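You operate a simulated robot arm through the tools that you are given. There is no shell and no other tool. Be economical: measure what you need, move in short steps, check, and stop when the job is done.

You are at the controls of a simulated two-armed robot. One attempt, no reset.

JOB
Wash the grime off the blue alloy rim, then drain the basin.
Fine: drain shut, fill to about the red line, tap off; scrub with the wet round brush and put it back. Set down upright: round brush.
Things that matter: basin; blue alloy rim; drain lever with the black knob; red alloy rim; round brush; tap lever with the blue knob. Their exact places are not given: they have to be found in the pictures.

The check looks at the end state, three seconds after you hand in, the way a careful person would. Anything else that was tipped, shoved, dropped, spilled or broken makes it a failure.

ROBOT AND FRAMES
Two 7-joint arms with fingered hands on one trunk, on a base that drives. Base frame: it is fixed to the floor where the robot stands at the start and does not move with it; the origin is under the middle of the robot, x ahead of it, y to its left, z up; the surface under the hand at the start is at about z = 820. Readings come in mm, degrees, newtons and seconds.
The left shoulder is at the start at [71, 172, 1327], the right one opposite. Places, roughly: basin [1000, -100, 900]; drain lever with the black knob [800, 0, 900]; red alloy rim (23x23x8 cm) [0, -900, 900]; round brush [1250, -250, 750]; tap lever with the blue knob [1000, -300, 1000]. Payload 5 kg a hand.
The TCP of each hand is the grasp point between the finger pads, 43 mm short of the fingertips. In the tool frame z runs along the fingers and y along their closing line. The gripper opens to 144 mm. The gripper's body begins 50 mm behind the TCP. The gripper is a hand of 5 fingers: y runs from the thumb to the fingers, the wrist lies at [-21, -124, -221] in the tool frame, and closing takes about 1.5 s.
Orientation is told as [roll, pitch, yaw] about the base's x, y, z axes, in that order, counted from this pose: with the fingers straight down and the wrist toward the robot, the tool's x, y and z point along [0, 1, 0], [1, 0, 0] and [0, 0, -1] of the base frame.

CONTROLS
- The arms move only by the tool jog_arm. It takes "left_series", "right_series" or both (then of equal length, played together; a hand with none holds still); each is a list of rows, each an object (a shift or turn left out is 0, a gripper value left out holds the last) with "linear": the shift along the base's x, y, z in mm, a list of three; "turn": the turn, a rotation vector about the base's x, y, z in degrees, a list of three. In form: [{"linear": [dx, dy, dz], "turn": [ax, ay, az]}, ...]. A call has 1 to 8 rows; each row is the pose to reach, as a shift and turn from the pose commanded when the call began. "left_fingers" and "right_fingers" are, for a hand that has rows, the finger opening in mm, from 0 to 144, set as the call begins (left out, the last holds). Each row takes 0.2 s and may step no farther than 50 mm and 8.6 degrees from the row before; otherwise, or with a gripper value out of range, the whole call is refused. A pose out of reach is approached as far as the arm can. The call stops where the force on the tool passes 50 N (or 10 N more than at its start, if that is more) or the arm is blocked; 0.2 s more then pass. Each finger travels about 45 mm/s and halts on what it meets, pressing with about 33 N; the grip force reading is that of the motor and also rises with nothing between the fingers. The clock runs only during rows and for 0.2 s after the last one: add rows that repeat a pose to give the fingers time. The reply holds the time, the measured pose of the TCP, the force on the tool along the base axes, the opening and the grip force, in the units named above and with some noise, with the torque about the TCP (base axes, N m) and any sound that the robot's microphone picked up, and new pictures: "views" is both (left out), scene, wrist or none (wrist: the cameras of the hands that moved).
- Cameras (640 x 400 px; columns grow to the right, rows downward): "scene" is now at [121.1, -51.4, 1562]; the picture's right is [-0.57, -0.82, 0.00], its down [-0.48, 0.33, -0.81] and it looks along [0.67, -0.47, -0.58] (base axes); focal length 214 px, centre (320, 200). "left" rides on the left gripper at [-86, -108, -168] in its tool frame; the picture's right is [-0.80, -0.28, 0.53], its down [0.54, -0.73, 0.42] and it looks along [0.27, 0.63, 0.73] (tool axes); focal length 275 px, centre (320, 200). "right" rides on the right gripper at [86, -108, -168] in its tool frame; the picture's right is [-0.80, 0.28, -0.53], its down [-0.54, -0.73, 0.42] and it looks along [-0.27, 0.63, 0.73] (tool axes); focal length 275 px, centre (320, 200).
- move_column(by): slides the trunk up (or, below 0, down) by that many mm; the arms and the scene camera ride with it, the base frame stays. It gives what a move gives, with no picture.
- drive_base(legs): drives the robot by 1 to 6 legs, each [ahead, left, turn to the left] in mm, mm and degrees, along the robot's own axes; the way and the turn of a leg run together, so that a leg with both is an arc; at most 1500 mm and 180 degrees a leg. The arms and the cameras ride along, it lands a little off, and it stops where it bumps. It gives what a move gives, and a new picture of the scene camera.
- grasp_type(shape, hand): the hand has 5 fingers and takes this shape, open, in about a second: jaw (thumb against the fingers, like two jaws); tri (thumb and two fingers); tip (a fingertip pinch); poke (one finger out to press); point (the index stretched); flat (the hand flat); cup (the hand cupped); fist (a fist). The gripper value then closes the fingers along that shape, each until it touches; the sizes above hold for jaw. It gives what a move gives, with no picture.
- aim_head(pan, tilt): turns the head with the scene camera to pan (to the left, within 86 degrees either way) and tilt (down, from -29 to 69), counted from straight ahead of the robot. It gives what a move gives, and a new picture of the scene camera.
- pixel_to_xyz(camera, pixels): for up to 12 pixels [column, row] of the newest picture of that camera ("zoom" is the newest enlarged one), the place [x, y, z] in the base frame of the surface seen there, good to about 3 mm. It takes no simulated time.
- inspect(camera, box): a new picture of the part [left, top, right, bottom] of that camera's present view, enlarged. It takes no simulated time.
- hand_in(): hands the job in; it is judged then, once.

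Keep the steps short. Do not move on a guess: measure, check each grasp and each placing, and mend mistakes. In all there are 80 turns and 260 pictures (those below and enlarged ones count). Leave the grippers open and the arms clear of the work at the hand-in unless told otherwise, and finish with a single line.

The tools are called after "Call:" by a JSON object that holds its "fn" and its "kwargs". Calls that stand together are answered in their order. jog_arm: Moves the arms, as the interface text tells. Its arguments: {"type":"object","properties":{"left_series":{"type":"array"},"left_fingers":{"type":"number"},"right_series":{"type":"array"},"right_fingers":{"type":"number"},"views":{"type":"string","enum":["both","scene","wrist","none"]}},"required":[]} The other tools are called the same way: move_column (by) slides the trunk up or down; grasp_type (shape, hand) gives the hand a shape; drive_base (legs) drives the base; aim_head (pan, tilt) turns the head that bears the scene camera; pixel_to_xyz (camera, pixels) gives the place of the surface under pixels of a picture; inspect (camera, box) takes an enlarged picture of a part of a camera's view; hand_in () hands the job in.

At the start:

```text
time_s: 0.0
left_position: [818.7, 149.3, 1249.2]
left_ee_rot: [0.0, -0.1, 0.0]
left_ft_force: [-0.9, 1.0, 0.1]
left_torque: [-0.01, 0.0, 0.01]
left_finger_gap: 143.6
left_gripper_force: 0.0
left_shape: jaw
right_position: [718.8, -422.1, 1289.3]
right_ee_rot: [0.0, 0.0, 0.0]
right_ft_force: [-0.2, -0.1, 0.4]
right_torque: [0.01, -0.01, 0.04]
right_finger_gap: 143.4
right_gripper_force: 0.0
right_shape: jaw
trunk travel left (down, up): [-425.0, 515.0]
robot x, y, heading: [2.5, -1.6, 0.2]
head pan, tilt: [-35.0, 35.6]
```

scene: 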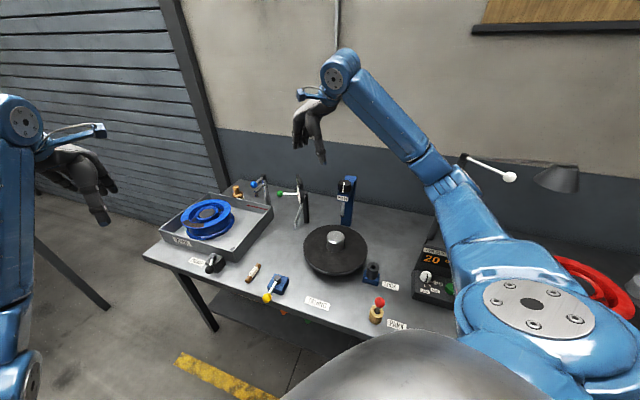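
right: 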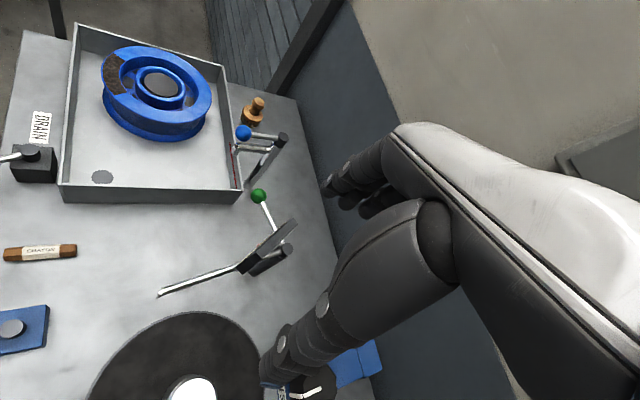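
left: 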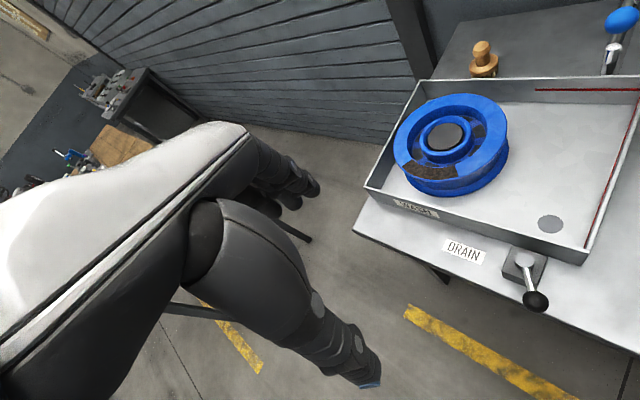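

I see the basin with the blue rim at the left of the scene picture, the drain lever at (213,262), the tap at (262,185) and the wooden brush at (237,192). I'll turn the head toward the basin and measure.

Call:
{"fn": "aim_head", "kwargs": {"pan": -12, "tilt": 38}}

Call:
{"fn": "inspect", "kwargs": {"camera": "left", "box": [350, 0, 640, 320]}}

Call:
{"fn": "inspect", "kwargs": {"camera": "right", "box": [0, 0, 320, 220]}}

```text
time_s: 0.9
left_position: [818.3, 149.4, 1249.8]
left_ee_rot: [0.1, 0.0, 0.0]
left_ft_force: [0.7, 0.4, 0.2]
left_torque: [0.03, -0.01, 0.0]
left_finger_gap: 143.8
left_gripper_force: 0.1
left_shape: jaw
right_position: [718.3, -422.0, 1288.1]
right_ee_rot: [0.0, 0.0, 0.0]
right_ft_force: [0.0, -0.6, -0.5]
right_torque: [0.0, -0.01, 0.02]
right_finger_gap: 143.5
right_gripper_force: 0.0
right_shape: jaw
trunk travel left (down, up): [-425.0, 515.0]
robot x, y, heading: [2.1, -0.8, 0.1]
head pan, tilt: [-12.0, 38.0]
```

scene: 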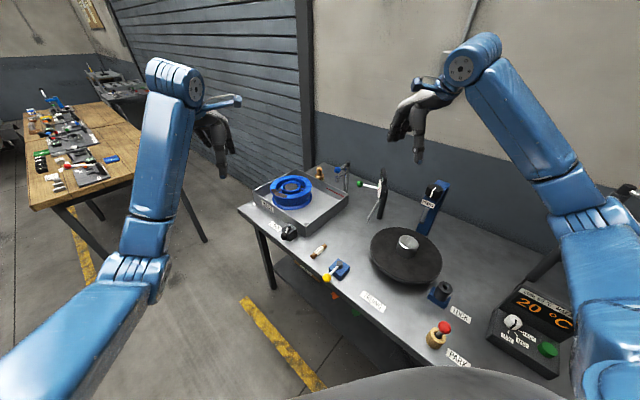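

```text
1.25 times, centred on (495, 160) of left
```

zoom: 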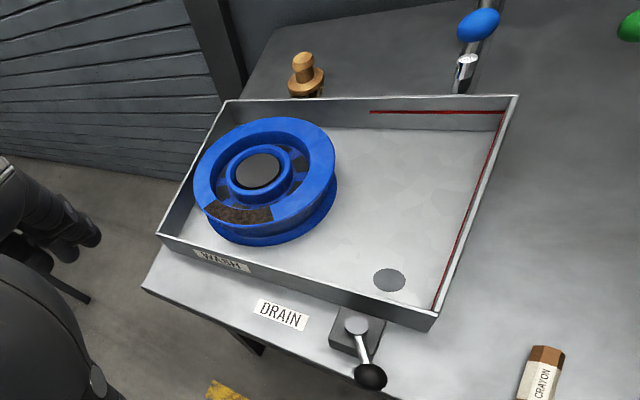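

```text
1.82 times, centred on (160, 110) of right
```

zoom: 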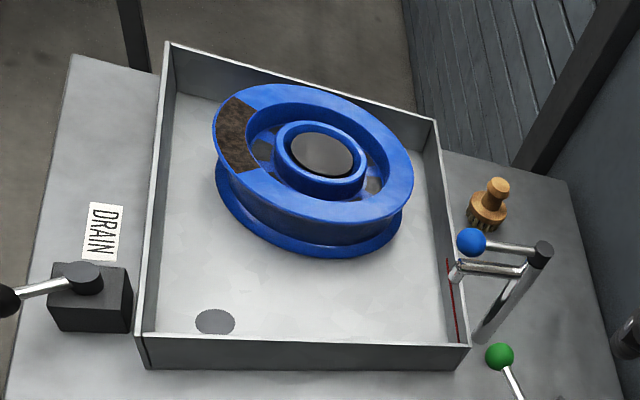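

The drain is the grey disc in the basin, the grime is a brown patch on the rim's top. I'll measure all the parts from the wrist views.

Call:
{"fn": "pixel_to_xyz", "kwargs": {"camera": "left", "pixels": [[551, 223], [535, 301], [526, 262], [440, 170], [490, 62], [483, 45], [446, 136], [452, 98], [590, 255], [366, 190], [422, 82], [460, 172]]}}

Call:
{"fn": "pixel_to_xyz", "kwargs": {"camera": "right", "pixels": [[244, 131], [277, 138], [231, 148], [256, 112], [258, 102], [259, 196], [120, 75], [160, 85], [74, 25], [228, 68], [241, 192], [60, 190]]}}

Call:
{"fn": "inspect", "kwargs": {"camera": "scene", "box": [220, 140, 400, 300]}}

```text
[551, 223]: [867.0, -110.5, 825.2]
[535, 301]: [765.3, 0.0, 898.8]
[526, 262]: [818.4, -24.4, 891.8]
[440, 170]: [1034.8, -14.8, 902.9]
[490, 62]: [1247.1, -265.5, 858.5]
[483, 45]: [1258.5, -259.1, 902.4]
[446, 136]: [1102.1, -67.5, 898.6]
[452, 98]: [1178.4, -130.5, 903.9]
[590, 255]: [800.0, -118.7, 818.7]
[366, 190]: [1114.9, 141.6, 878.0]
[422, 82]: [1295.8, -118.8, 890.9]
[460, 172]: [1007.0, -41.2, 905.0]
```

```text
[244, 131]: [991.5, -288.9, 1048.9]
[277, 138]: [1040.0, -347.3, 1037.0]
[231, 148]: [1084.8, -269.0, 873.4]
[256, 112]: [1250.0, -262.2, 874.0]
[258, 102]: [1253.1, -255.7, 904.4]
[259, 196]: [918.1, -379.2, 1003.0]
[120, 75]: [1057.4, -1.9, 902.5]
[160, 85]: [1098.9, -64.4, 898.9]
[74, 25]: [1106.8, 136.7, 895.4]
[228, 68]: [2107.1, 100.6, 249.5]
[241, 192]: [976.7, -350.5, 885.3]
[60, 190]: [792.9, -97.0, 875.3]
```

```text
2.50 times, centred on (310, 220) of scene
```

zoom: 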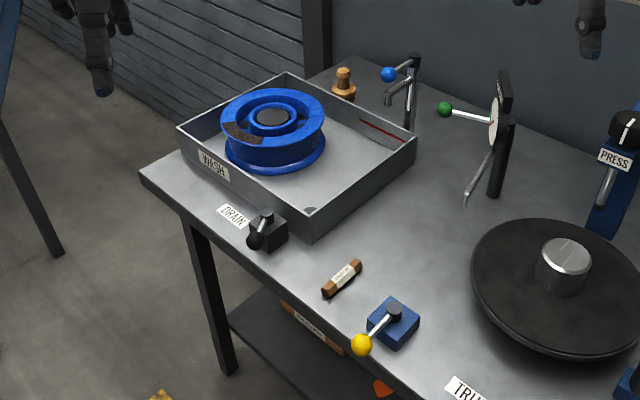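

Next I'll measure the table edges and the floor space around, to plan where the base can stand.

Call:
{"fn": "pixel_to_xyz", "kwargs": {"camera": "scene", "pixels": [[238, 210], [315, 287], [380, 331], [430, 362], [320, 166], [265, 285], [296, 376], [285, 190], [319, 174], [347, 174], [150, 300], [215, 260]]}}

Call:
{"fn": "aim_head", "kwargs": {"pan": 0, "tilt": 60}}

```text
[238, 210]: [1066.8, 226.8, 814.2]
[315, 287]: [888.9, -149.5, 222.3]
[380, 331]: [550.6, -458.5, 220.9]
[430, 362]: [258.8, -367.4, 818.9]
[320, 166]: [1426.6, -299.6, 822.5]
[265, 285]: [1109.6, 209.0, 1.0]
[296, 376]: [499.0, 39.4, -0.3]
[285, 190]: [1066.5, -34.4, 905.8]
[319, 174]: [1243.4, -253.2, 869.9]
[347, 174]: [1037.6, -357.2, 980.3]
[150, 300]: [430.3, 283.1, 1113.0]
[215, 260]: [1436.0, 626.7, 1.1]
```

```text
time_s: 1.7
left_position: [818.5, 150.1, 1248.6]
left_ee_rot: [-0.1, 0.0, 0.0]
left_ft_force: [-0.4, 0.0, -0.2]
left_torque: [-0.02, -0.01, -0.01]
left_finger_gap: 143.5
left_gripper_force: 0.1
left_shape: jaw
right_position: [718.5, -420.9, 1289.5]
right_ee_rot: [0.0, -0.1, 0.0]
right_ft_force: [0.5, -0.3, -0.9]
right_torque: [0.01, 0.01, -0.02]
right_finger_gap: 143.7
right_gripper_force: 0.1
right_shape: jaw
trunk travel left (down, up): [-425.0, 515.0]
robot x, y, heading: [-0.9, -0.0, 0.3]
head pan, tilt: [0.0, 60.0]
```

scene: 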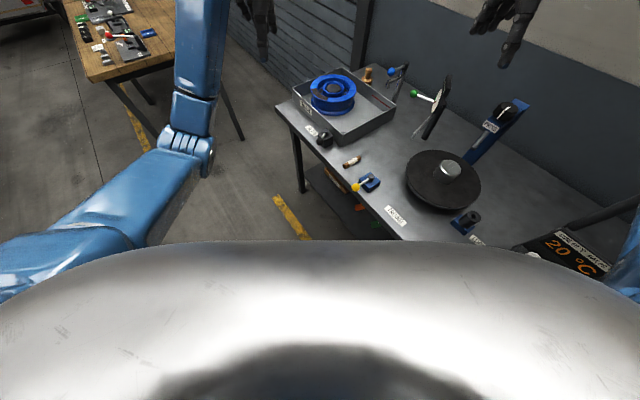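

Table's long axis runs about 36° in the base plane, and its front edge lies about 446 mm from me. Before driving alongside it, I check the wooden table at left and the tall things.

Call:
{"fn": "pixel_to_xyz", "kwargs": {"camera": "scene", "pixels": [[92, 78], [172, 62], [243, 140], [340, 60], [440, 85], [518, 108], [392, 72], [404, 66], [370, 67], [305, 130], [330, 215], [320, 290]]}}

Call:
{"fn": "inspect", "kwargs": {"camera": "scene", "box": [260, 50, 480, 190]}}

```text
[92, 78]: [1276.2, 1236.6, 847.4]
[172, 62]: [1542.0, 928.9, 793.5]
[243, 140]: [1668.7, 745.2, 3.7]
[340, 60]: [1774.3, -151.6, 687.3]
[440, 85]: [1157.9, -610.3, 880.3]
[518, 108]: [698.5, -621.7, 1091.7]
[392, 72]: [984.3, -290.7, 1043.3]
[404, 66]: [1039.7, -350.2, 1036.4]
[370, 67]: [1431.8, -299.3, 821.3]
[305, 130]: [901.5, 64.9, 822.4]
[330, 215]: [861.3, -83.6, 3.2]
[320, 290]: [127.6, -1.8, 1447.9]
```

```text
2.86 times, centred on (370, 120) of scene
```

zoom: 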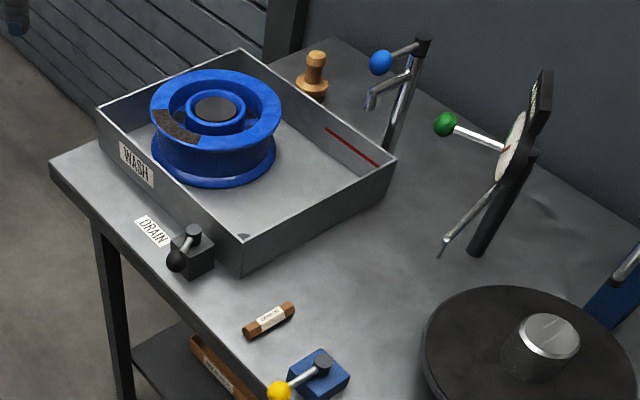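

The way is clear. I drive diagonally along the table, then turn to face it squarely.

Call:
{"fn": "drive_base", "kwargs": {"legs": [[633, 490, 0], [0, 0, -53.7]]}}

Call:
{"fn": "aim_head", "kwargs": {"pan": -3, "tilt": 52}}

```text
time_s: 8.4
left_position: [1236.5, -80.7, 1250.9]
left_ee_rot: [-0.1, 0.0, -53.4]
left_ft_force: [-0.4, 0.0, -0.4]
left_torque: [0.01, -0.01, -0.03]
left_finger_gap: 143.5
left_gripper_force: 0.0
left_shape: jaw
right_position: [719.4, -339.9, 1289.0]
right_ee_rot: [0.0, -0.1, -53.4]
right_ft_force: [0.9, -0.6, -0.2]
right_torque: [0.01, 0.02, 0.02]
right_finger_gap: 143.8
right_gripper_force: 0.0
right_shape: jaw
trunk travel left (down, up): [-425.0, 515.0]
robot x, y, heading: [625.6, 485.9, -53.5]
head pan, tilt: [0.0, 60.0]
```

scene: 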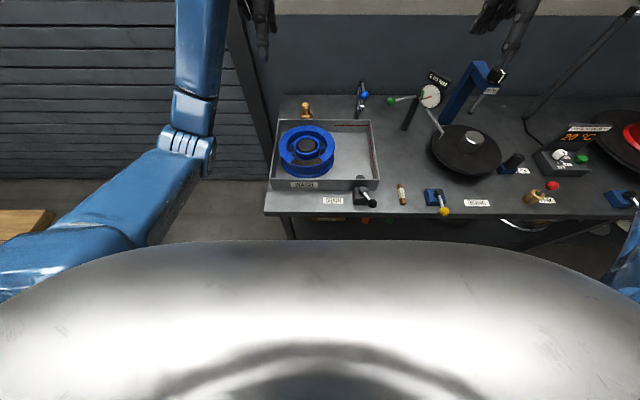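

```text
time_s: 9.1
left_position: [1235.8, -80.2, 1250.7]
left_ee_rot: [0.0, -0.1, -53.4]
left_ft_force: [-0.2, 0.1, -0.5]
left_torque: [0.03, -0.01, 0.0]
left_finger_gap: 143.6
left_gripper_force: 0.1
left_shape: jaw
right_position: [717.7, -339.4, 1288.5]
right_ee_rot: [0.0, 0.0, -53.4]
right_ft_force: [0.0, -0.6, -0.6]
right_torque: [0.01, -0.02, 0.0]
right_finger_gap: 143.5
right_gripper_force: 0.1
right_shape: jaw
trunk travel left (down, up): [-425.0, 515.0]
robot x, y, heading: [627.1, 489.6, -53.0]
head pan, tilt: [-3.0, 52.0]
```

scene: 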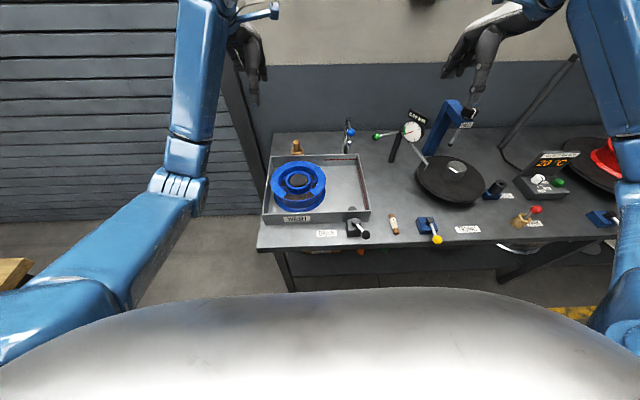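

Now facing the table. I look closely at the drain lever, tap and drain hole.

Call:
{"fn": "inspect", "kwargs": {"camera": "scene", "box": [310, 190, 390, 250]}}

Call:
{"fn": "inspect", "kwargs": {"camera": "scene", "box": [260, 110, 390, 220]}}

Call:
{"fn": "inspect", "kwargs": {"camera": "left", "box": [0, 0, 640, 400]}}

Call:
{"fn": "inspect", "kwargs": {"camera": "right", "box": [0, 0, 640, 400]}}

```text
6.67 times, centred on (350, 220) of scene
```

zoom: 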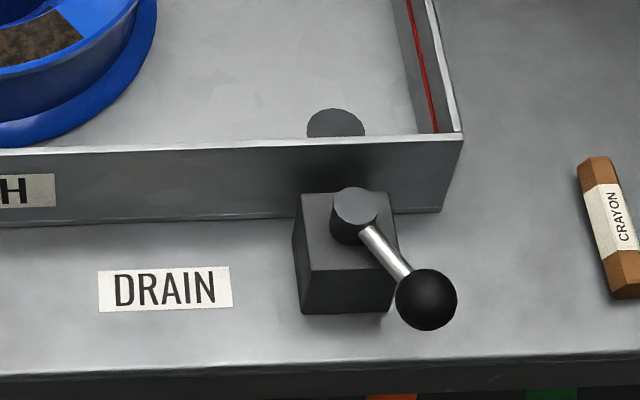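

```text
3.64 times, centred on (325, 165) of scene
```

zoom: 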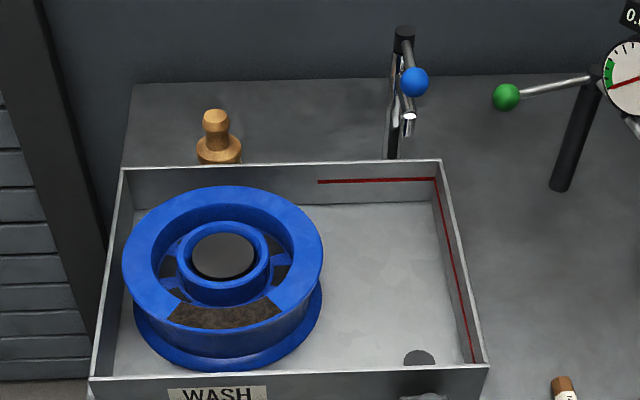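

```text
1.00 times, centred on (320, 200) of left (not enlarged: the box is as wide or as high as the picture)
```

zoom: 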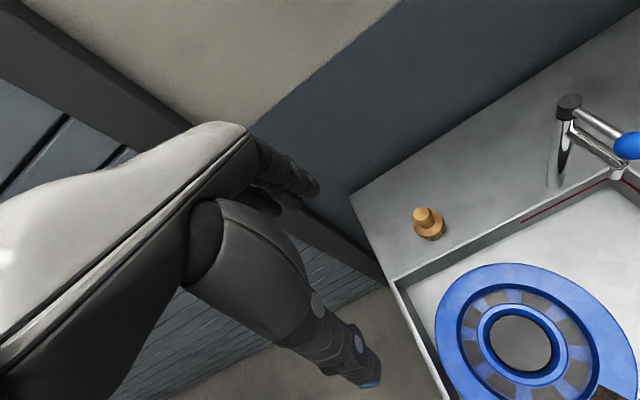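

```text
1.00 times, centred on (320, 200) of right (not enlarged: the box is as wide or as high as the picture)
```

zoom: 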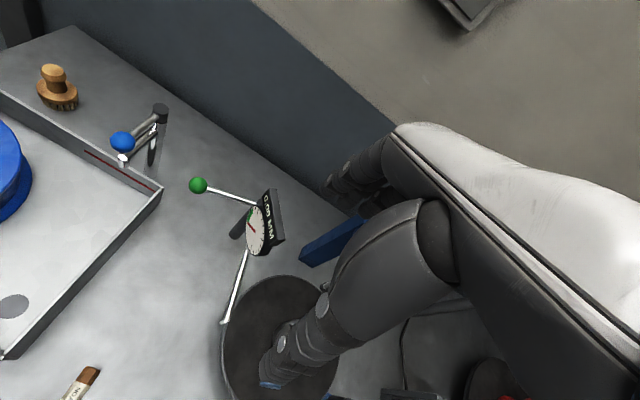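

Call:
{"fn": "inspect", "kwargs": {"camera": "left", "box": [430, 250, 640, 400]}}

Call:
{"fn": "pixel_to_xyz", "kwargs": {"camera": "left", "pixels": [[470, 360], [500, 295], [540, 305], [575, 340], [450, 330], [520, 340], [427, 212], [430, 230], [440, 240], [412, 232], [620, 390], [560, 375]]}}

Call:
{"fn": "pixel_to_xyz", "kwargs": {"camera": "scene", "pixels": [[365, 234], [353, 216], [350, 132], [349, 138], [296, 144], [296, 151], [352, 215], [348, 122], [303, 196], [285, 196], [297, 181], [315, 196]]}}

```text
2.67 times, centred on (535, 325) of left
```

zoom: 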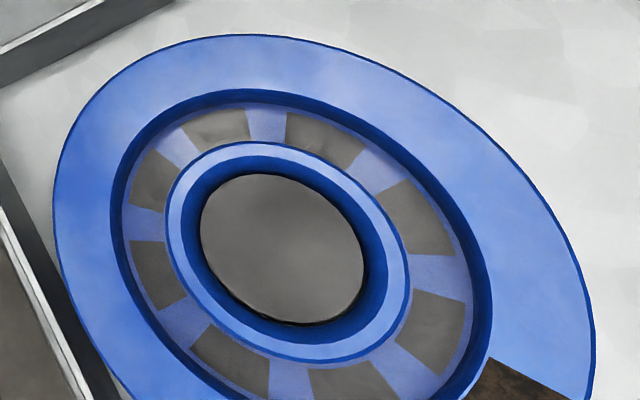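

```text
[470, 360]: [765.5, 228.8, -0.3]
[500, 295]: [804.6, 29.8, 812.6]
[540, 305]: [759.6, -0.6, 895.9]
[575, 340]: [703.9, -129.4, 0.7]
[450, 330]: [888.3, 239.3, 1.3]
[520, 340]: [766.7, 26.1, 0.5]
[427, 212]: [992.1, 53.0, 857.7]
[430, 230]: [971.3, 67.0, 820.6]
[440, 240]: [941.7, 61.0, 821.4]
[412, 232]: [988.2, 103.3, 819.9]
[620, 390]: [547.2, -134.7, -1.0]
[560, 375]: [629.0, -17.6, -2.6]
```

```text
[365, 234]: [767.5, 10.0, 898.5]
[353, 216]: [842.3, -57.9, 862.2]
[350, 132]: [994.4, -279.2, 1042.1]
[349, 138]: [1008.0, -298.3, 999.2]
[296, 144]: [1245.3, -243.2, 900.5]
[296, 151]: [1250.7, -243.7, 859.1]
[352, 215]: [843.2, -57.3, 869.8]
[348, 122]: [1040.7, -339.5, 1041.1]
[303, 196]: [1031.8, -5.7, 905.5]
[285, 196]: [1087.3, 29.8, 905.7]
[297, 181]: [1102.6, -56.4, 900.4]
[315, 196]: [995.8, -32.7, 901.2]
```

The grime is the single brown patch on the rim face nearest me. The drain lever points out and right, so I'll shape the right hand to poke and bring it above the right side of the drain knob (knob at about [767, 8, 898]).

Call:
{"fn": "grasp_type", "kwargs": {"shape": "poke", "hand": "right"}}

Call:
{"fn": "jog_arm", "kwargs": {"right_series": [{"linear": [0, 40, -23]}, {"linear": [0, 80, -46]}, {"linear": [0, 120, -70]}, {"linear": [0, 160, -95]}, {"linear": [0, 200, -120]}, {"linear": [0, 240, -140]}, {"linear": [0, 280, -160]}, {"linear": [0, 312, -180]}], "views": "both"}}

```text
time_s: 10.0
left_position: [1236.5, -80.4, 1250.3]
left_ee_rot: [0.1, 0.0, -53.4]
left_ft_force: [0.2, -0.3, -0.5]
left_torque: [-0.03, 0.0, 0.02]
left_finger_gap: 143.5
left_gripper_force: 0.1
left_shape: jaw
right_position: [718.5, -339.3, 1288.3]
right_ee_rot: [0.0, 0.0, -53.4]
right_ft_force: [0.0, -0.3, 0.5]
right_torque: [0.05, 0.0, 0.0]
right_finger_gap: 0.1
right_gripper_force: 0.1
right_shape: poke
trunk travel left (down, up): [-425.0, 515.0]
robot x, y, heading: [629.7, 488.9, -53.4]
head pan, tilt: [-3.0, 52.0]
```

```text
time_s: 11.8
left_position: [1236.5, -79.6, 1249.6]
left_ee_rot: [0.0, 0.0, -53.5]
left_ft_force: [-0.4, -0.3, 0.2]
left_torque: [-0.01, 0.01, 0.0]
left_finger_gap: 143.2
left_gripper_force: 0.0
left_shape: jaw
right_position: [761.2, -88.3, 1109.9]
right_ee_rot: [0.0, 0.1, -53.4]
right_ft_force: [-0.5, 0.5, -0.1]
right_torque: [0.0, 0.02, -0.04]
right_finger_gap: 0.0
right_gripper_force: 0.1
right_shape: poke
right hand out of reach, approached as far as the arm can: row 6, 7, 8
trunk travel left (down, up): [-425.0, 515.0]
robot x, y, heading: [627.6, 486.7, -53.6]
head pan, tilt: [-3.0, 52.0]
```

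scene: 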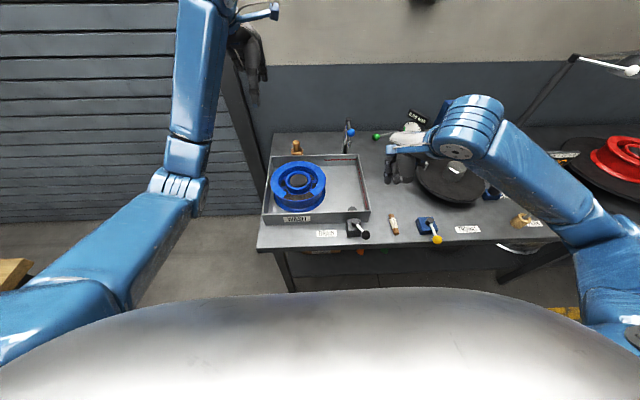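
right: 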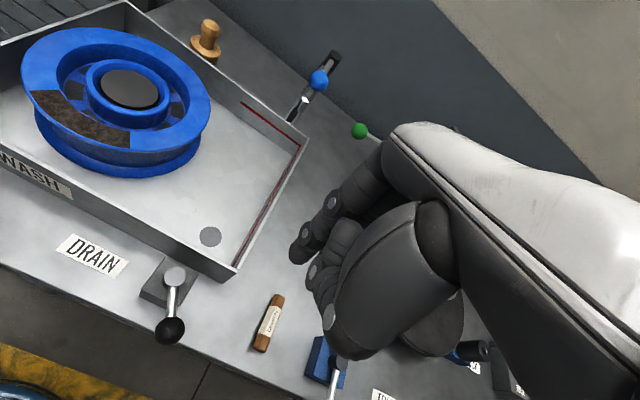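

The hand can't come in closer, so I'll back the base about 80 mm. First I measure the poking fingertip (296,255), the drain pivot and knob in the wrist view.

Call:
{"fn": "pixel_to_xyz", "kwargs": {"camera": "right", "pixels": [[295, 258], [303, 240], [169, 330], [173, 275], [172, 300], [209, 237], [325, 315], [265, 345], [275, 300], [150, 293], [318, 80], [335, 56]]}}

Call:
{"fn": "inspect", "kwargs": {"camera": "right", "box": [100, 180, 400, 380]}}

```text
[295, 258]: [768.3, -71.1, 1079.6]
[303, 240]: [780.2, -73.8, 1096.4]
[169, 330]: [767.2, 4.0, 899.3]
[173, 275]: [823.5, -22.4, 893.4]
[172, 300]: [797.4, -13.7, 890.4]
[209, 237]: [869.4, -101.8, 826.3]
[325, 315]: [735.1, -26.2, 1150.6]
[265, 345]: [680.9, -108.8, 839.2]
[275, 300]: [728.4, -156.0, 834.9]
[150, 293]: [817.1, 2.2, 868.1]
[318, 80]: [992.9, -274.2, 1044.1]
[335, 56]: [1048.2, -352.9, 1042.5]
```

```text
2.00 times, centred on (250, 280) of right
```

zoom: 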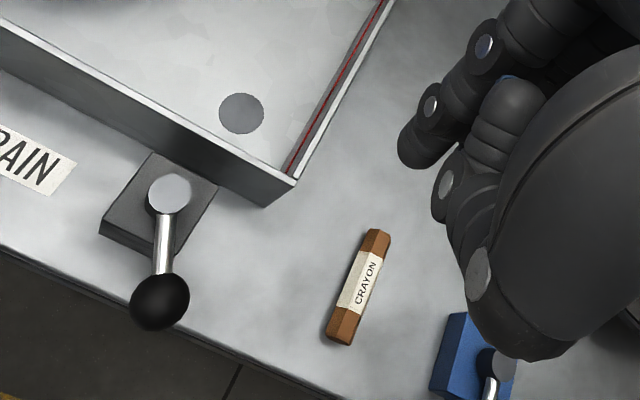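

Knob [767, 4, 899], pivot [824, -22, 893], and the fingertip sits about 16 mm left of the TCP. I back the base 64 mm so the fingertip is level with the knob on its right.

Call:
{"fn": "drive_base", "kwargs": {"legs": [[-64, 0, 0]]}}

Call:
{"fn": "jog_arm", "kwargs": {"right_series": [{"linear": [0, 0, -40]}, {"linear": [0, 0, -80]}, {"linear": [0, 0, -120]}], "views": "both"}}

```text
time_s: 12.8
left_position: [1199.6, -32.1, 1248.0]
left_ee_rot: [0.0, 0.2, -53.4]
left_ft_force: [1.4, 0.7, -0.1]
left_torque: [0.02, 0.04, 0.01]
left_finger_gap: 143.9
left_gripper_force: 0.1
left_shape: jaw
right_position: [725.2, -39.7, 1108.3]
right_ee_rot: [0.1, 0.3, -53.3]
right_ft_force: [0.3, -1.1, 0.6]
right_torque: [0.01, 0.03, 0.03]
right_finger_gap: 0.0
right_gripper_force: 0.1
right_shape: poke
trunk travel left (down, up): [-425.0, 515.0]
robot x, y, heading: [590.3, 539.0, -53.2]
head pan, tilt: [-3.0, 52.0]
```

scene: 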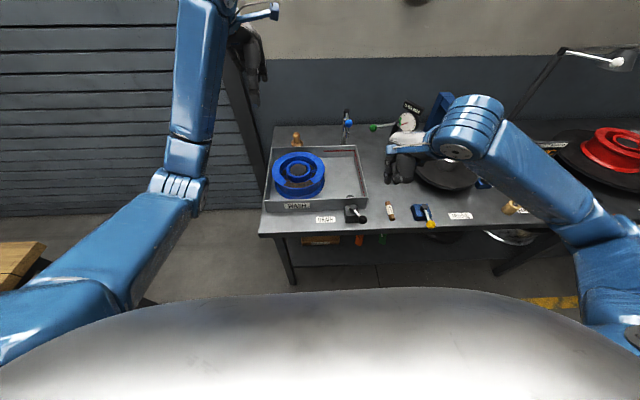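

```text
time_s: 13.6
left_position: [1198.4, -30.6, 1251.3]
left_ee_rot: [0.0, 0.0, -53.4]
left_ft_force: [-0.8, -0.2, 0.7]
left_torque: [0.0, -0.04, 0.0]
left_finger_gap: 143.6
left_gripper_force: 0.1
left_shape: jaw
right_position: [725.2, -39.8, 989.3]
right_ee_rot: [0.1, 0.2, -53.4]
right_ft_force: [-0.8, -0.6, 0.2]
right_torque: [-0.03, -0.04, 0.0]
right_finger_gap: 0.1
right_gripper_force: 0.2
right_shape: poke
trunk travel left (down, up): [-425.0, 515.0]
robot x, y, heading: [593.7, 540.6, -53.4]
head pan, tilt: [-3.0, 52.0]
```

scene: 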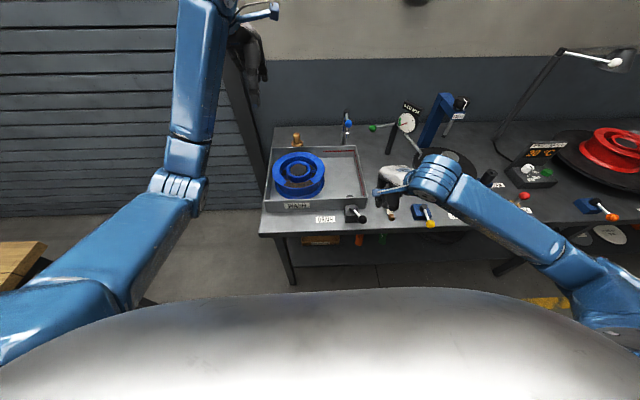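
right: 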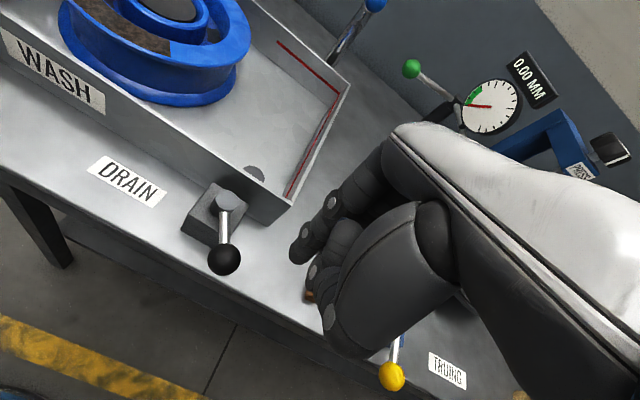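

Call:
{"fn": "pixel_to_xyz", "kwargs": {"camera": "right", "pixels": [[296, 258], [223, 258], [224, 200], [309, 297], [236, 258]]}}

Call:
{"fn": "inspect", "kwargs": {"camera": "scene", "box": [320, 150, 440, 240]}}

```text
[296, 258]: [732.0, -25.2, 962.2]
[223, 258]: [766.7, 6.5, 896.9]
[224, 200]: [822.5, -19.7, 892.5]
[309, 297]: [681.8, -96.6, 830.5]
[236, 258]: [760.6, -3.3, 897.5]
```

```text
4.44 times, centred on (380, 195) of scene
```

zoom: 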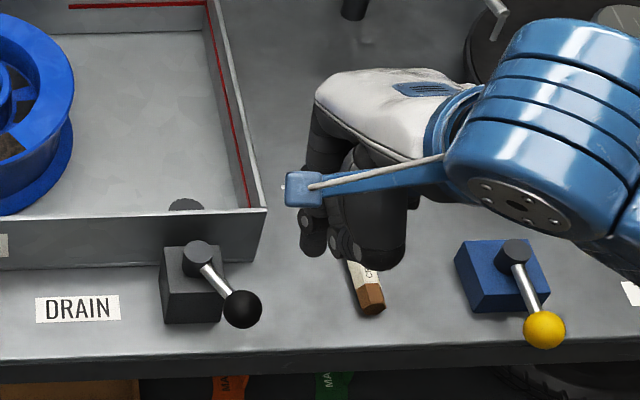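

Fingertip at [732, -25, 960], 35 mm right of the knob. I lower 62 mm and then push left (+[0.8, 0.59]) in small steps.

Call:
{"fn": "jog_arm", "kwargs": {"right_series": [{"linear": [0, 0, -35]}, {"linear": [0, 0, -62]}, {"linear": [10, 7, -62]}, {"linear": [20, 15, -62]}, {"linear": [28, 21, -62]}, {"linear": [36, 27, -62]}, {"linear": [44, 33, -62]}, {"linear": [52, 39, -62]}], "views": "both"}}

```text
time_s: 15.0
left_position: [1197.2, -34.1, 1249.1]
left_ee_rot: [0.0, 0.1, -53.6]
left_ft_force: [1.8, -0.8, 0.3]
left_torque: [-0.04, 0.05, -0.03]
left_finger_gap: 143.7
left_gripper_force: 0.0
left_shape: jaw
right_position: [751.4, -25.0, 928.9]
right_ee_rot: [-0.7, -0.4, -54.6]
right_ft_force: [-10.2, -16.2, 2.8]
right_torque: [-0.6, 0.38, -0.11]
right_finger_gap: 0.2
right_gripper_force: 0.1
right_shape: poke
trunk travel left (down, up): [-425.0, 515.0]
robot x, y, heading: [592.1, 536.6, -53.8]
head pan, tilt: [-3.0, 52.0]
stopped in row 7 (right hand): the force on the tool passed its limit at 55 N (the readings are from after the stop); the commanded pose is now the measured one
```

scene: 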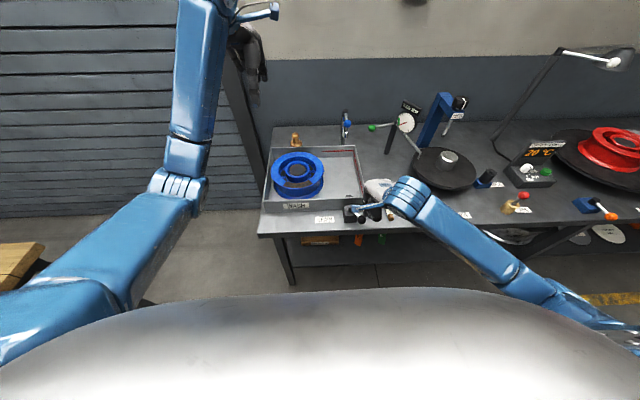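
right: 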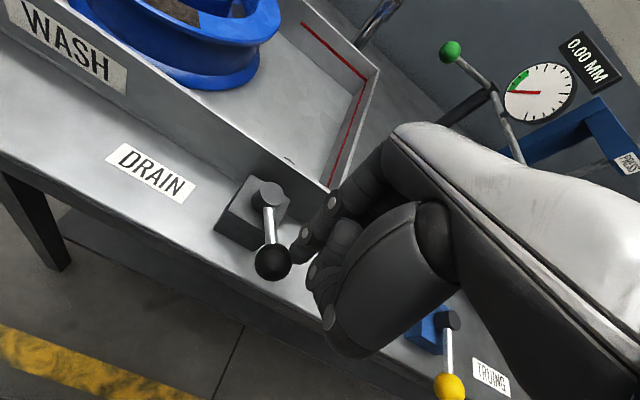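

Call:
{"fn": "pixel_to_xyz", "kwargs": {"camera": "right", "pixels": [[271, 262], [268, 192], [298, 255]]}}

Call:
{"fn": "inspect", "kwargs": {"camera": "right", "box": [200, 160, 360, 300]}}

Call:
{"fn": "inspect", "kwargs": {"camera": "scene", "box": [320, 170, 420, 240]}}

```text
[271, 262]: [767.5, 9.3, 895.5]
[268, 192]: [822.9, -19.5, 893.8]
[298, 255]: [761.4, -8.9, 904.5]
```

```text
2.86 times, centred on (280, 230) of right
```

zoom: 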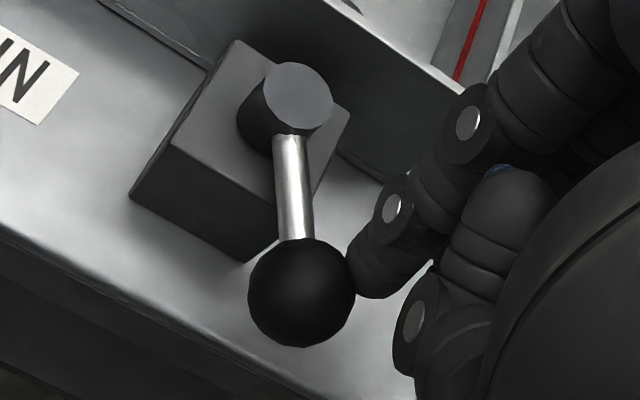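

```text
5.71 times, centred on (370, 205) of scene
```

zoom: 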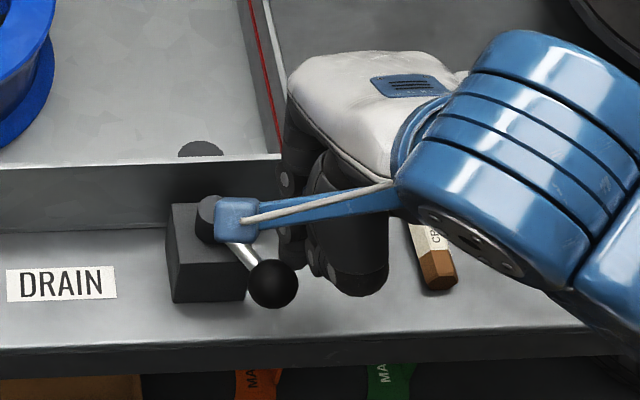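

The knob didn't budge under 55 N, so this is its left stop; it must go right. I'll raise the hand, back off 70 mm for reach, then come down on the knob's left side.

Call:
{"fn": "jog_arm", "kwargs": {"right_series": [{"linear": [-8, -6, 0]}, {"linear": [-8, -6, 40]}, {"linear": [-8, -6, 80]}], "views": "none"}}

Call:
{"fn": "drive_base", "kwargs": {"legs": [[-70, 0, 0]]}}

```text
time_s: 15.8
left_position: [1198.6, -33.1, 1248.0]
left_ee_rot: [0.1, 0.0, -53.6]
left_ft_force: [-0.2, -1.1, -0.4]
left_torque: [0.02, 0.0, -0.03]
left_finger_gap: 143.8
left_gripper_force: 0.1
left_shape: jaw
right_position: [746.1, -25.8, 1008.8]
right_ee_rot: [-0.6, -0.1, -54.1]
right_ft_force: [0.0, -0.9, -0.4]
right_torque: [0.03, 0.0, -0.03]
right_finger_gap: 0.2
right_gripper_force: 0.1
right_shape: poke
trunk travel left (down, up): [-425.0, 515.0]
robot x, y, heading: [591.2, 536.5, -53.5]
head pan, tilt: [-3.0, 52.0]
```

```text
time_s: 16.8
left_position: [1155.2, 22.8, 1248.2]
left_ee_rot: [0.0, 0.1, -53.7]
left_ft_force: [-0.6, 0.5, 1.5]
left_torque: [0.01, 0.02, -0.05]
left_finger_gap: 143.9
left_gripper_force: 0.0
left_shape: jaw
right_position: [704.2, 29.0, 1007.4]
right_ee_rot: [-0.5, -0.2, -54.3]
right_ft_force: [-0.5, -0.4, 1.1]
right_torque: [-0.03, 0.0, -0.02]
right_finger_gap: 0.0
right_gripper_force: 0.0
right_shape: poke
trunk travel left (down, up): [-425.0, 515.0]
robot x, y, heading: [554.0, 589.1, -53.5]
head pan, tilt: [-3.0, 52.0]
```

scene: 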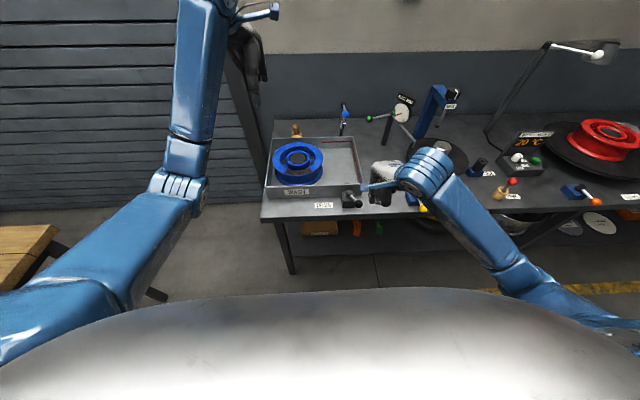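

Call:
{"fn": "jog_arm", "kwargs": {"right_series": [{"linear": [43, -3, 0]}, {"linear": [86, -7, 0]}, {"linear": [86, -7, -40]}], "views": "wrist"}}

Call:
{"fn": "inspect", "kwargs": {"camera": "right", "box": [160, 120, 400, 300]}}

```text
time_s: 17.6
left_position: [1152.7, 24.0, 1251.4]
left_ee_rot: [0.2, -0.2, -53.6]
left_ft_force: [0.0, -0.3, 0.6]
left_torque: [-0.02, -0.08, 0.02]
left_finger_gap: 144.0
left_gripper_force: 0.0
left_shape: jaw
right_position: [789.0, 21.9, 970.2]
right_ee_rot: [-0.4, -0.5, -54.2]
right_ft_force: [-0.6, 0.4, 0.5]
right_torque: [0.0, -0.03, 0.0]
right_finger_gap: 0.0
right_gripper_force: 0.1
right_shape: poke
trunk travel left (down, up): [-425.0, 515.0]
robot x, y, heading: [543.1, 594.5, -53.6]
head pan, tilt: [-3.0, 52.0]
```

right: 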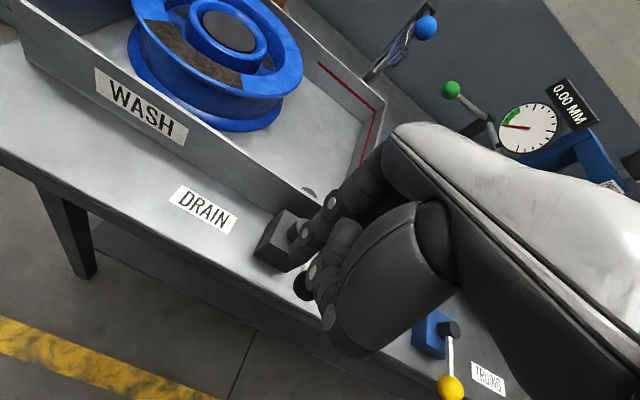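

```text
2.22 times, centred on (280, 210) of right
```

zoom: 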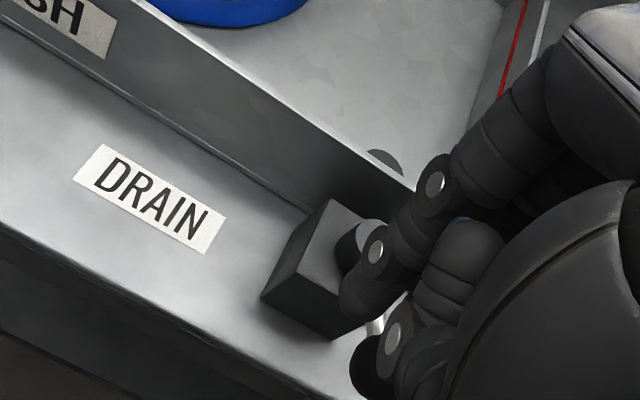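

Call:
{"fn": "pixel_to_xyz", "kwargs": {"camera": "zoom", "pixels": [[358, 300], [375, 255], [395, 335], [400, 370], [420, 385], [370, 370], [460, 250], [330, 240]]}}

Call:
{"fn": "inspect", "kwargs": {"camera": "scene", "box": [310, 150, 430, 230]}}

```text
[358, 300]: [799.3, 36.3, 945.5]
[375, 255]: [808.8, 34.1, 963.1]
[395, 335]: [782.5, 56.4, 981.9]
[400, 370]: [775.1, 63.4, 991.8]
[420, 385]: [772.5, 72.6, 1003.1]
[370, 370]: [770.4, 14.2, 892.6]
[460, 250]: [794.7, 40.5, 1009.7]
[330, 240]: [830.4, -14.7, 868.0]
```

```text
5.00 times, centred on (370, 190) of scene
```

zoom: 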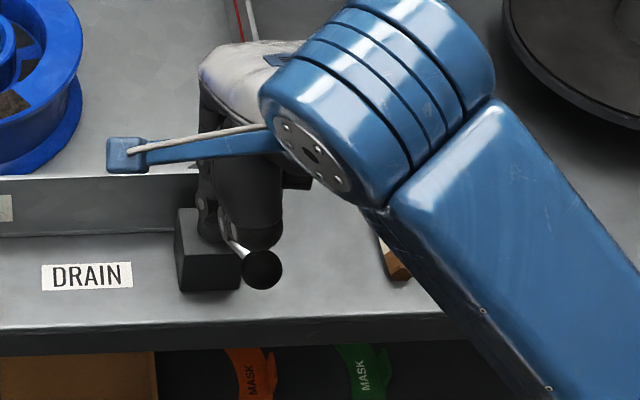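

Index tip is 36 mm left of the knob; curled fingers are ~35 mm higher, so they clear it. I lower 42 mm and push right.

Call:
{"fn": "jog_arm", "kwargs": {"right_series": [{"linear": [0, 0, -42]}, {"linear": [-10, -7, -42]}, {"linear": [-20, -15, -42]}, {"linear": [-28, -21, -42]}, {"linear": [-36, -27, -42]}, {"linear": [-44, -33, -42]}, {"linear": [-52, -39, -42]}], "views": "both"}}

Call:
{"fn": "inspect", "kwargs": {"camera": "right", "box": [160, 120, 400, 300]}}

```text
time_s: 19.2
left_position: [1154.6, 24.0, 1249.7]
left_ee_rot: [0.0, 0.0, -53.7]
left_ft_force: [0.3, 0.8, -0.2]
left_torque: [-0.02, -0.01, 0.0]
left_finger_gap: 143.7
left_gripper_force: 0.1
left_shape: jaw
right_position: [738.3, -16.2, 928.3]
right_ee_rot: [-0.5, -0.2, -54.2]
right_ft_force: [-0.1, -0.6, -0.2]
right_torque: [0.04, -0.03, 0.02]
right_finger_gap: 0.1
right_gripper_force: 0.1
right_shape: poke
trunk travel left (down, up): [-425.0, 515.0]
robot x, y, heading: [548.8, 596.2, -53.7]
head pan, tilt: [-3.0, 52.0]
```

scene: 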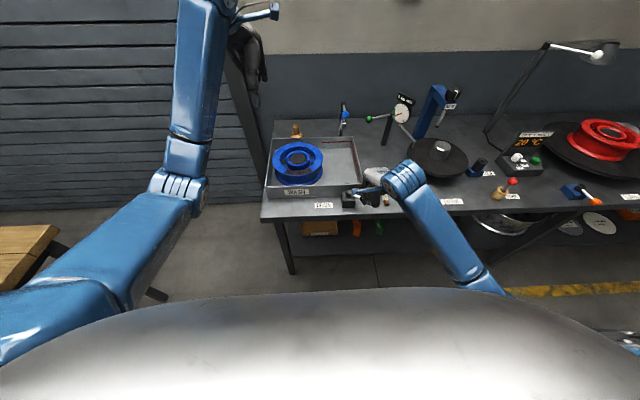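
right: 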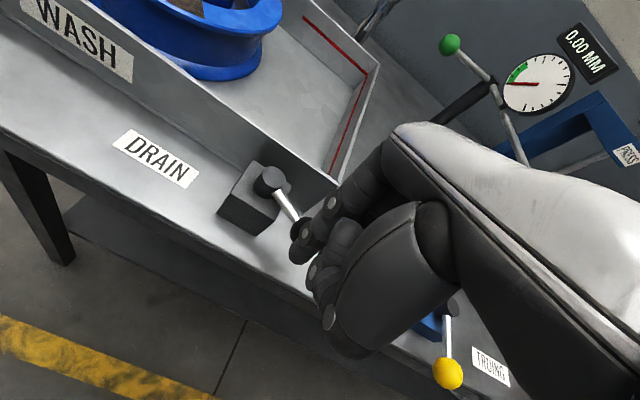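

```text
2.22 times, centred on (280, 210) of right
```

zoom: 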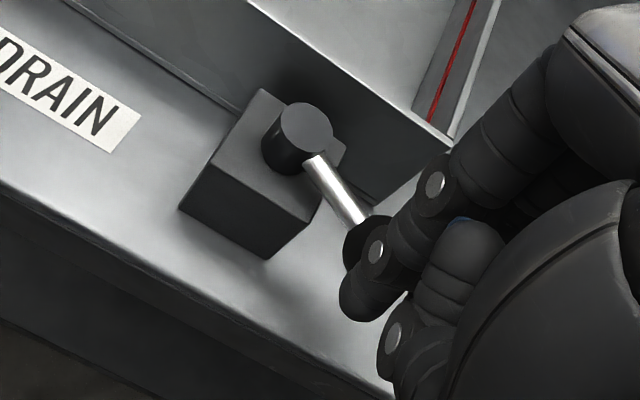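

The lever swings right freely. I keep pushing along its arc until it stops.

Call:
{"fn": "jog_arm", "kwargs": {"right_series": [{"linear": [-7, -11, 0]}, {"linear": [-9, -24, 0]}, {"linear": [-9, -39, 0]}, {"linear": [-6, -52, 0]}], "views": "wrist"}}

Call:
{"fn": "inspect", "kwargs": {"camera": "right", "box": [160, 120, 400, 300]}}

Call:
{"fn": "inspect", "kwargs": {"camera": "scene", "box": [310, 140, 410, 220]}}

```text
time_s: 20.2
left_position: [1154.4, 23.4, 1249.1]
left_ee_rot: [0.0, 0.2, -53.6]
left_ft_force: [-0.2, 0.6, 0.0]
left_torque: [0.02, -0.02, -0.01]
left_finger_gap: 143.8
left_gripper_force: 0.0
left_shape: jaw
right_position: [731.0, -68.1, 925.5]
right_ee_rot: [-0.6, -0.2, -54.2]
right_ft_force: [-0.2, -0.8, -0.2]
right_torque: [0.04, -0.01, 0.01]
right_finger_gap: 0.0
right_gripper_force: 0.1
right_shape: poke
trunk travel left (down, up): [-425.0, 515.0]
robot x, y, heading: [550.6, 594.6, -53.5]
head pan, tilt: [-3.0, 52.0]
```

right: 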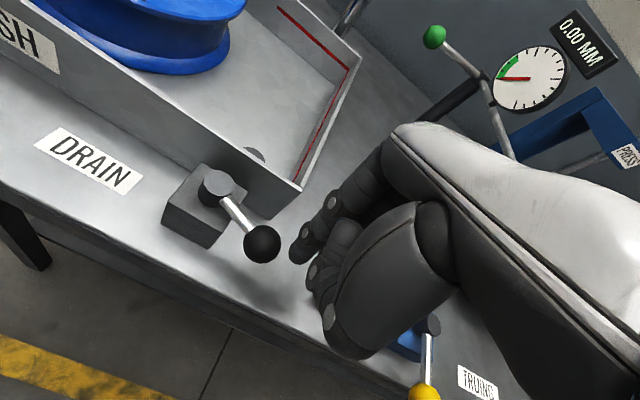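

```text
2.22 times, centred on (280, 210) of right
```

zoom: 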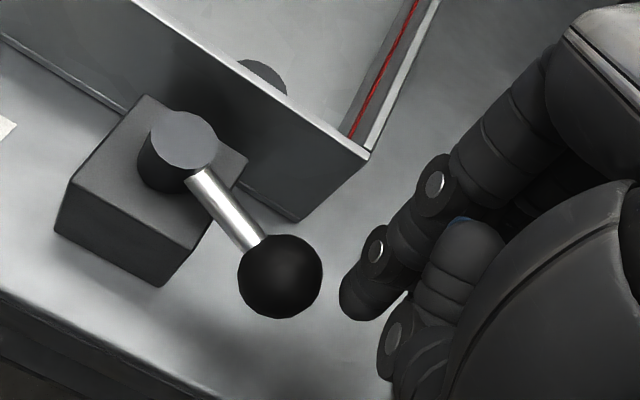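

```text
5.00 times, centred on (360, 180) of scene
```

zoom: 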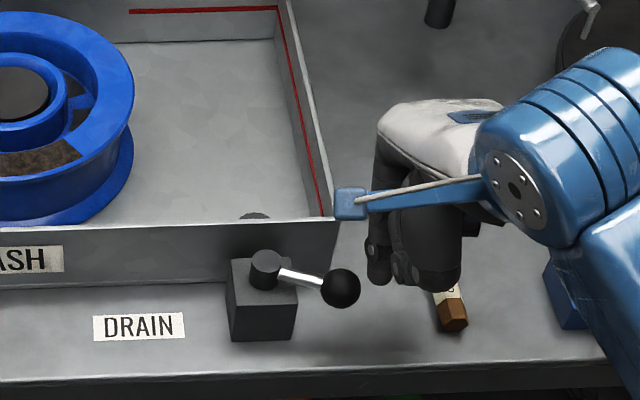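

Call:
{"fn": "pixel_to_xyz", "kwargs": {"camera": "right", "pixels": [[262, 243], [219, 186], [297, 256], [252, 155]]}}

Call:
{"fn": "inspect", "kwargs": {"camera": "left", "box": [0, 0, 640, 400]}}

```text
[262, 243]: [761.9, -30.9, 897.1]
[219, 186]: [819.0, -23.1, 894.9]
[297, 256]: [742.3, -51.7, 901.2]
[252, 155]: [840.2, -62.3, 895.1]
```

```text
1.00 times, centred on (320, 200) of left (not enlarged: the box is as wide or as high as the picture)
```

zoom: 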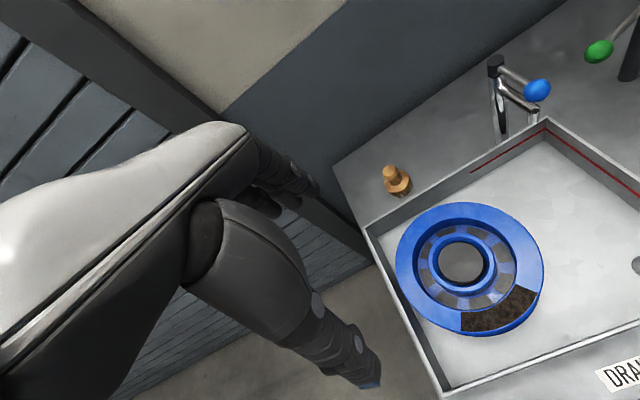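

The lever is now ~64° round but the finger slid off in front of it. I'll come round to its front side and press once more to see whether it has reached its stop.

Call:
{"fn": "jog_arm", "kwargs": {"right_series": [{"linear": [-18, 38, 0]}, {"linear": [14, 52, 0]}, {"linear": [15, 35, 0]}, {"linear": [17, 21, 0]}, {"linear": [17.5, 12, 0]}, {"linear": [20, 3, 0]}], "views": "wrist"}}

Call:
{"fn": "inspect", "kwargs": {"camera": "right", "box": [160, 120, 400, 300]}}

```text
time_s: 21.6
left_position: [1150.1, 27.4, 1252.7]
left_ee_rot: [-0.1, -0.2, -53.5]
left_ft_force: [-0.1, 0.2, -0.2]
left_torque: [-0.01, -0.06, 0.02]
left_finger_gap: 143.8
left_gripper_force: 0.0
left_shape: jaw
right_position: [748.2, -63.4, 931.8]
right_ee_rot: [-0.6, -0.5, -54.2]
right_ft_force: [-12.6, 14.0, 12.6]
right_torque: [0.6, 0.27, 0.28]
right_finger_gap: 0.0
right_gripper_force: 0.1
right_shape: poke
trunk travel left (down, up): [-425.0, 515.0]
robot x, y, heading: [546.4, 592.5, -53.5]
head pan, tilt: [-3.0, 52.0]
```

right: 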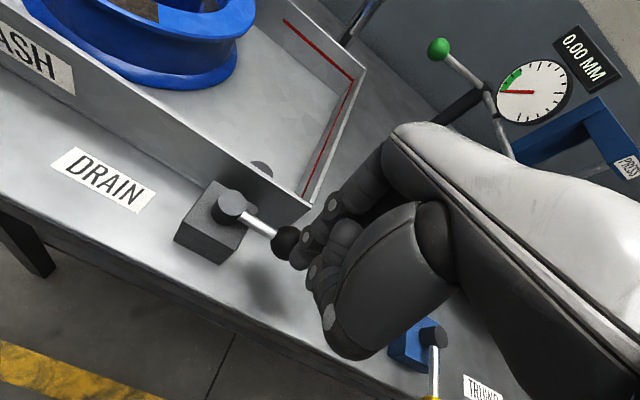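

```text
2.22 times, centred on (280, 210) of right
```

zoom: 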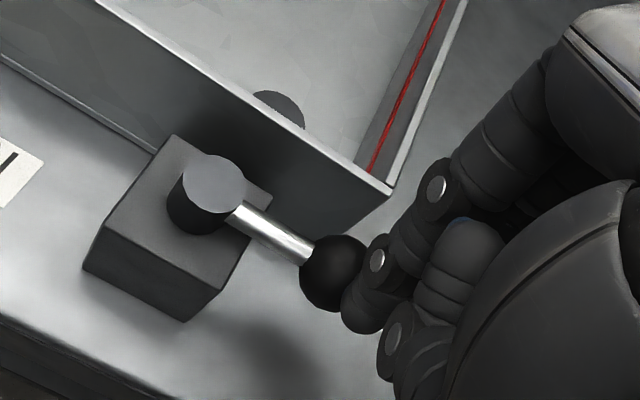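

Call:
{"fn": "pixel_to_xyz", "kwargs": {"camera": "right", "pixels": [[284, 240], [237, 202], [299, 256]]}}

Call:
{"fn": "jog_arm", "kwargs": {"right_series": [{"linear": [6, -5, 0]}, {"linear": [10, -12, 0]}, {"linear": [14, -18, 0]}], "views": "wrist"}}

```text
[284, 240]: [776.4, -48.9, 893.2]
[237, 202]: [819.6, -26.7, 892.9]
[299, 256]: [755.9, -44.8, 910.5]
```

```text
time_s: 22.4
left_position: [1153.9, 22.4, 1249.8]
left_ee_rot: [0.0, 0.0, -53.6]
left_ft_force: [-1.2, -0.1, 0.6]
left_torque: [0.01, -0.05, 0.02]
left_finger_gap: 143.8
left_gripper_force: 0.1
left_shape: jaw
right_position: [766.1, -82.9, 924.0]
right_ee_rot: [-0.4, -0.1, -54.0]
right_ft_force: [0.8, 0.8, -1.0]
right_torque: [-0.14, 0.05, -0.02]
right_finger_gap: 0.0
right_gripper_force: 0.1
right_shape: poke
trunk travel left (down, up): [-425.0, 515.0]
robot x, y, heading: [548.9, 595.2, -53.5]
head pan, tilt: [-3.0, 52.0]
```

right: 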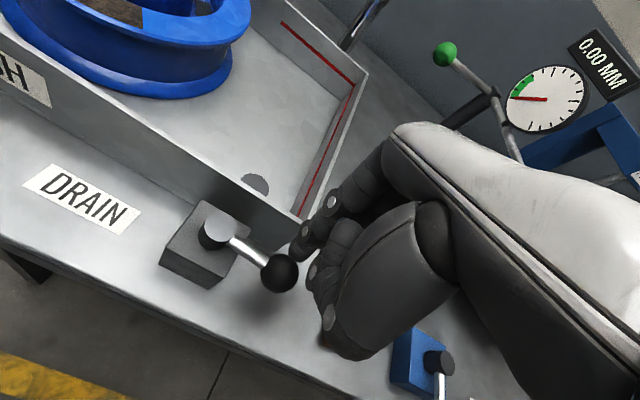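

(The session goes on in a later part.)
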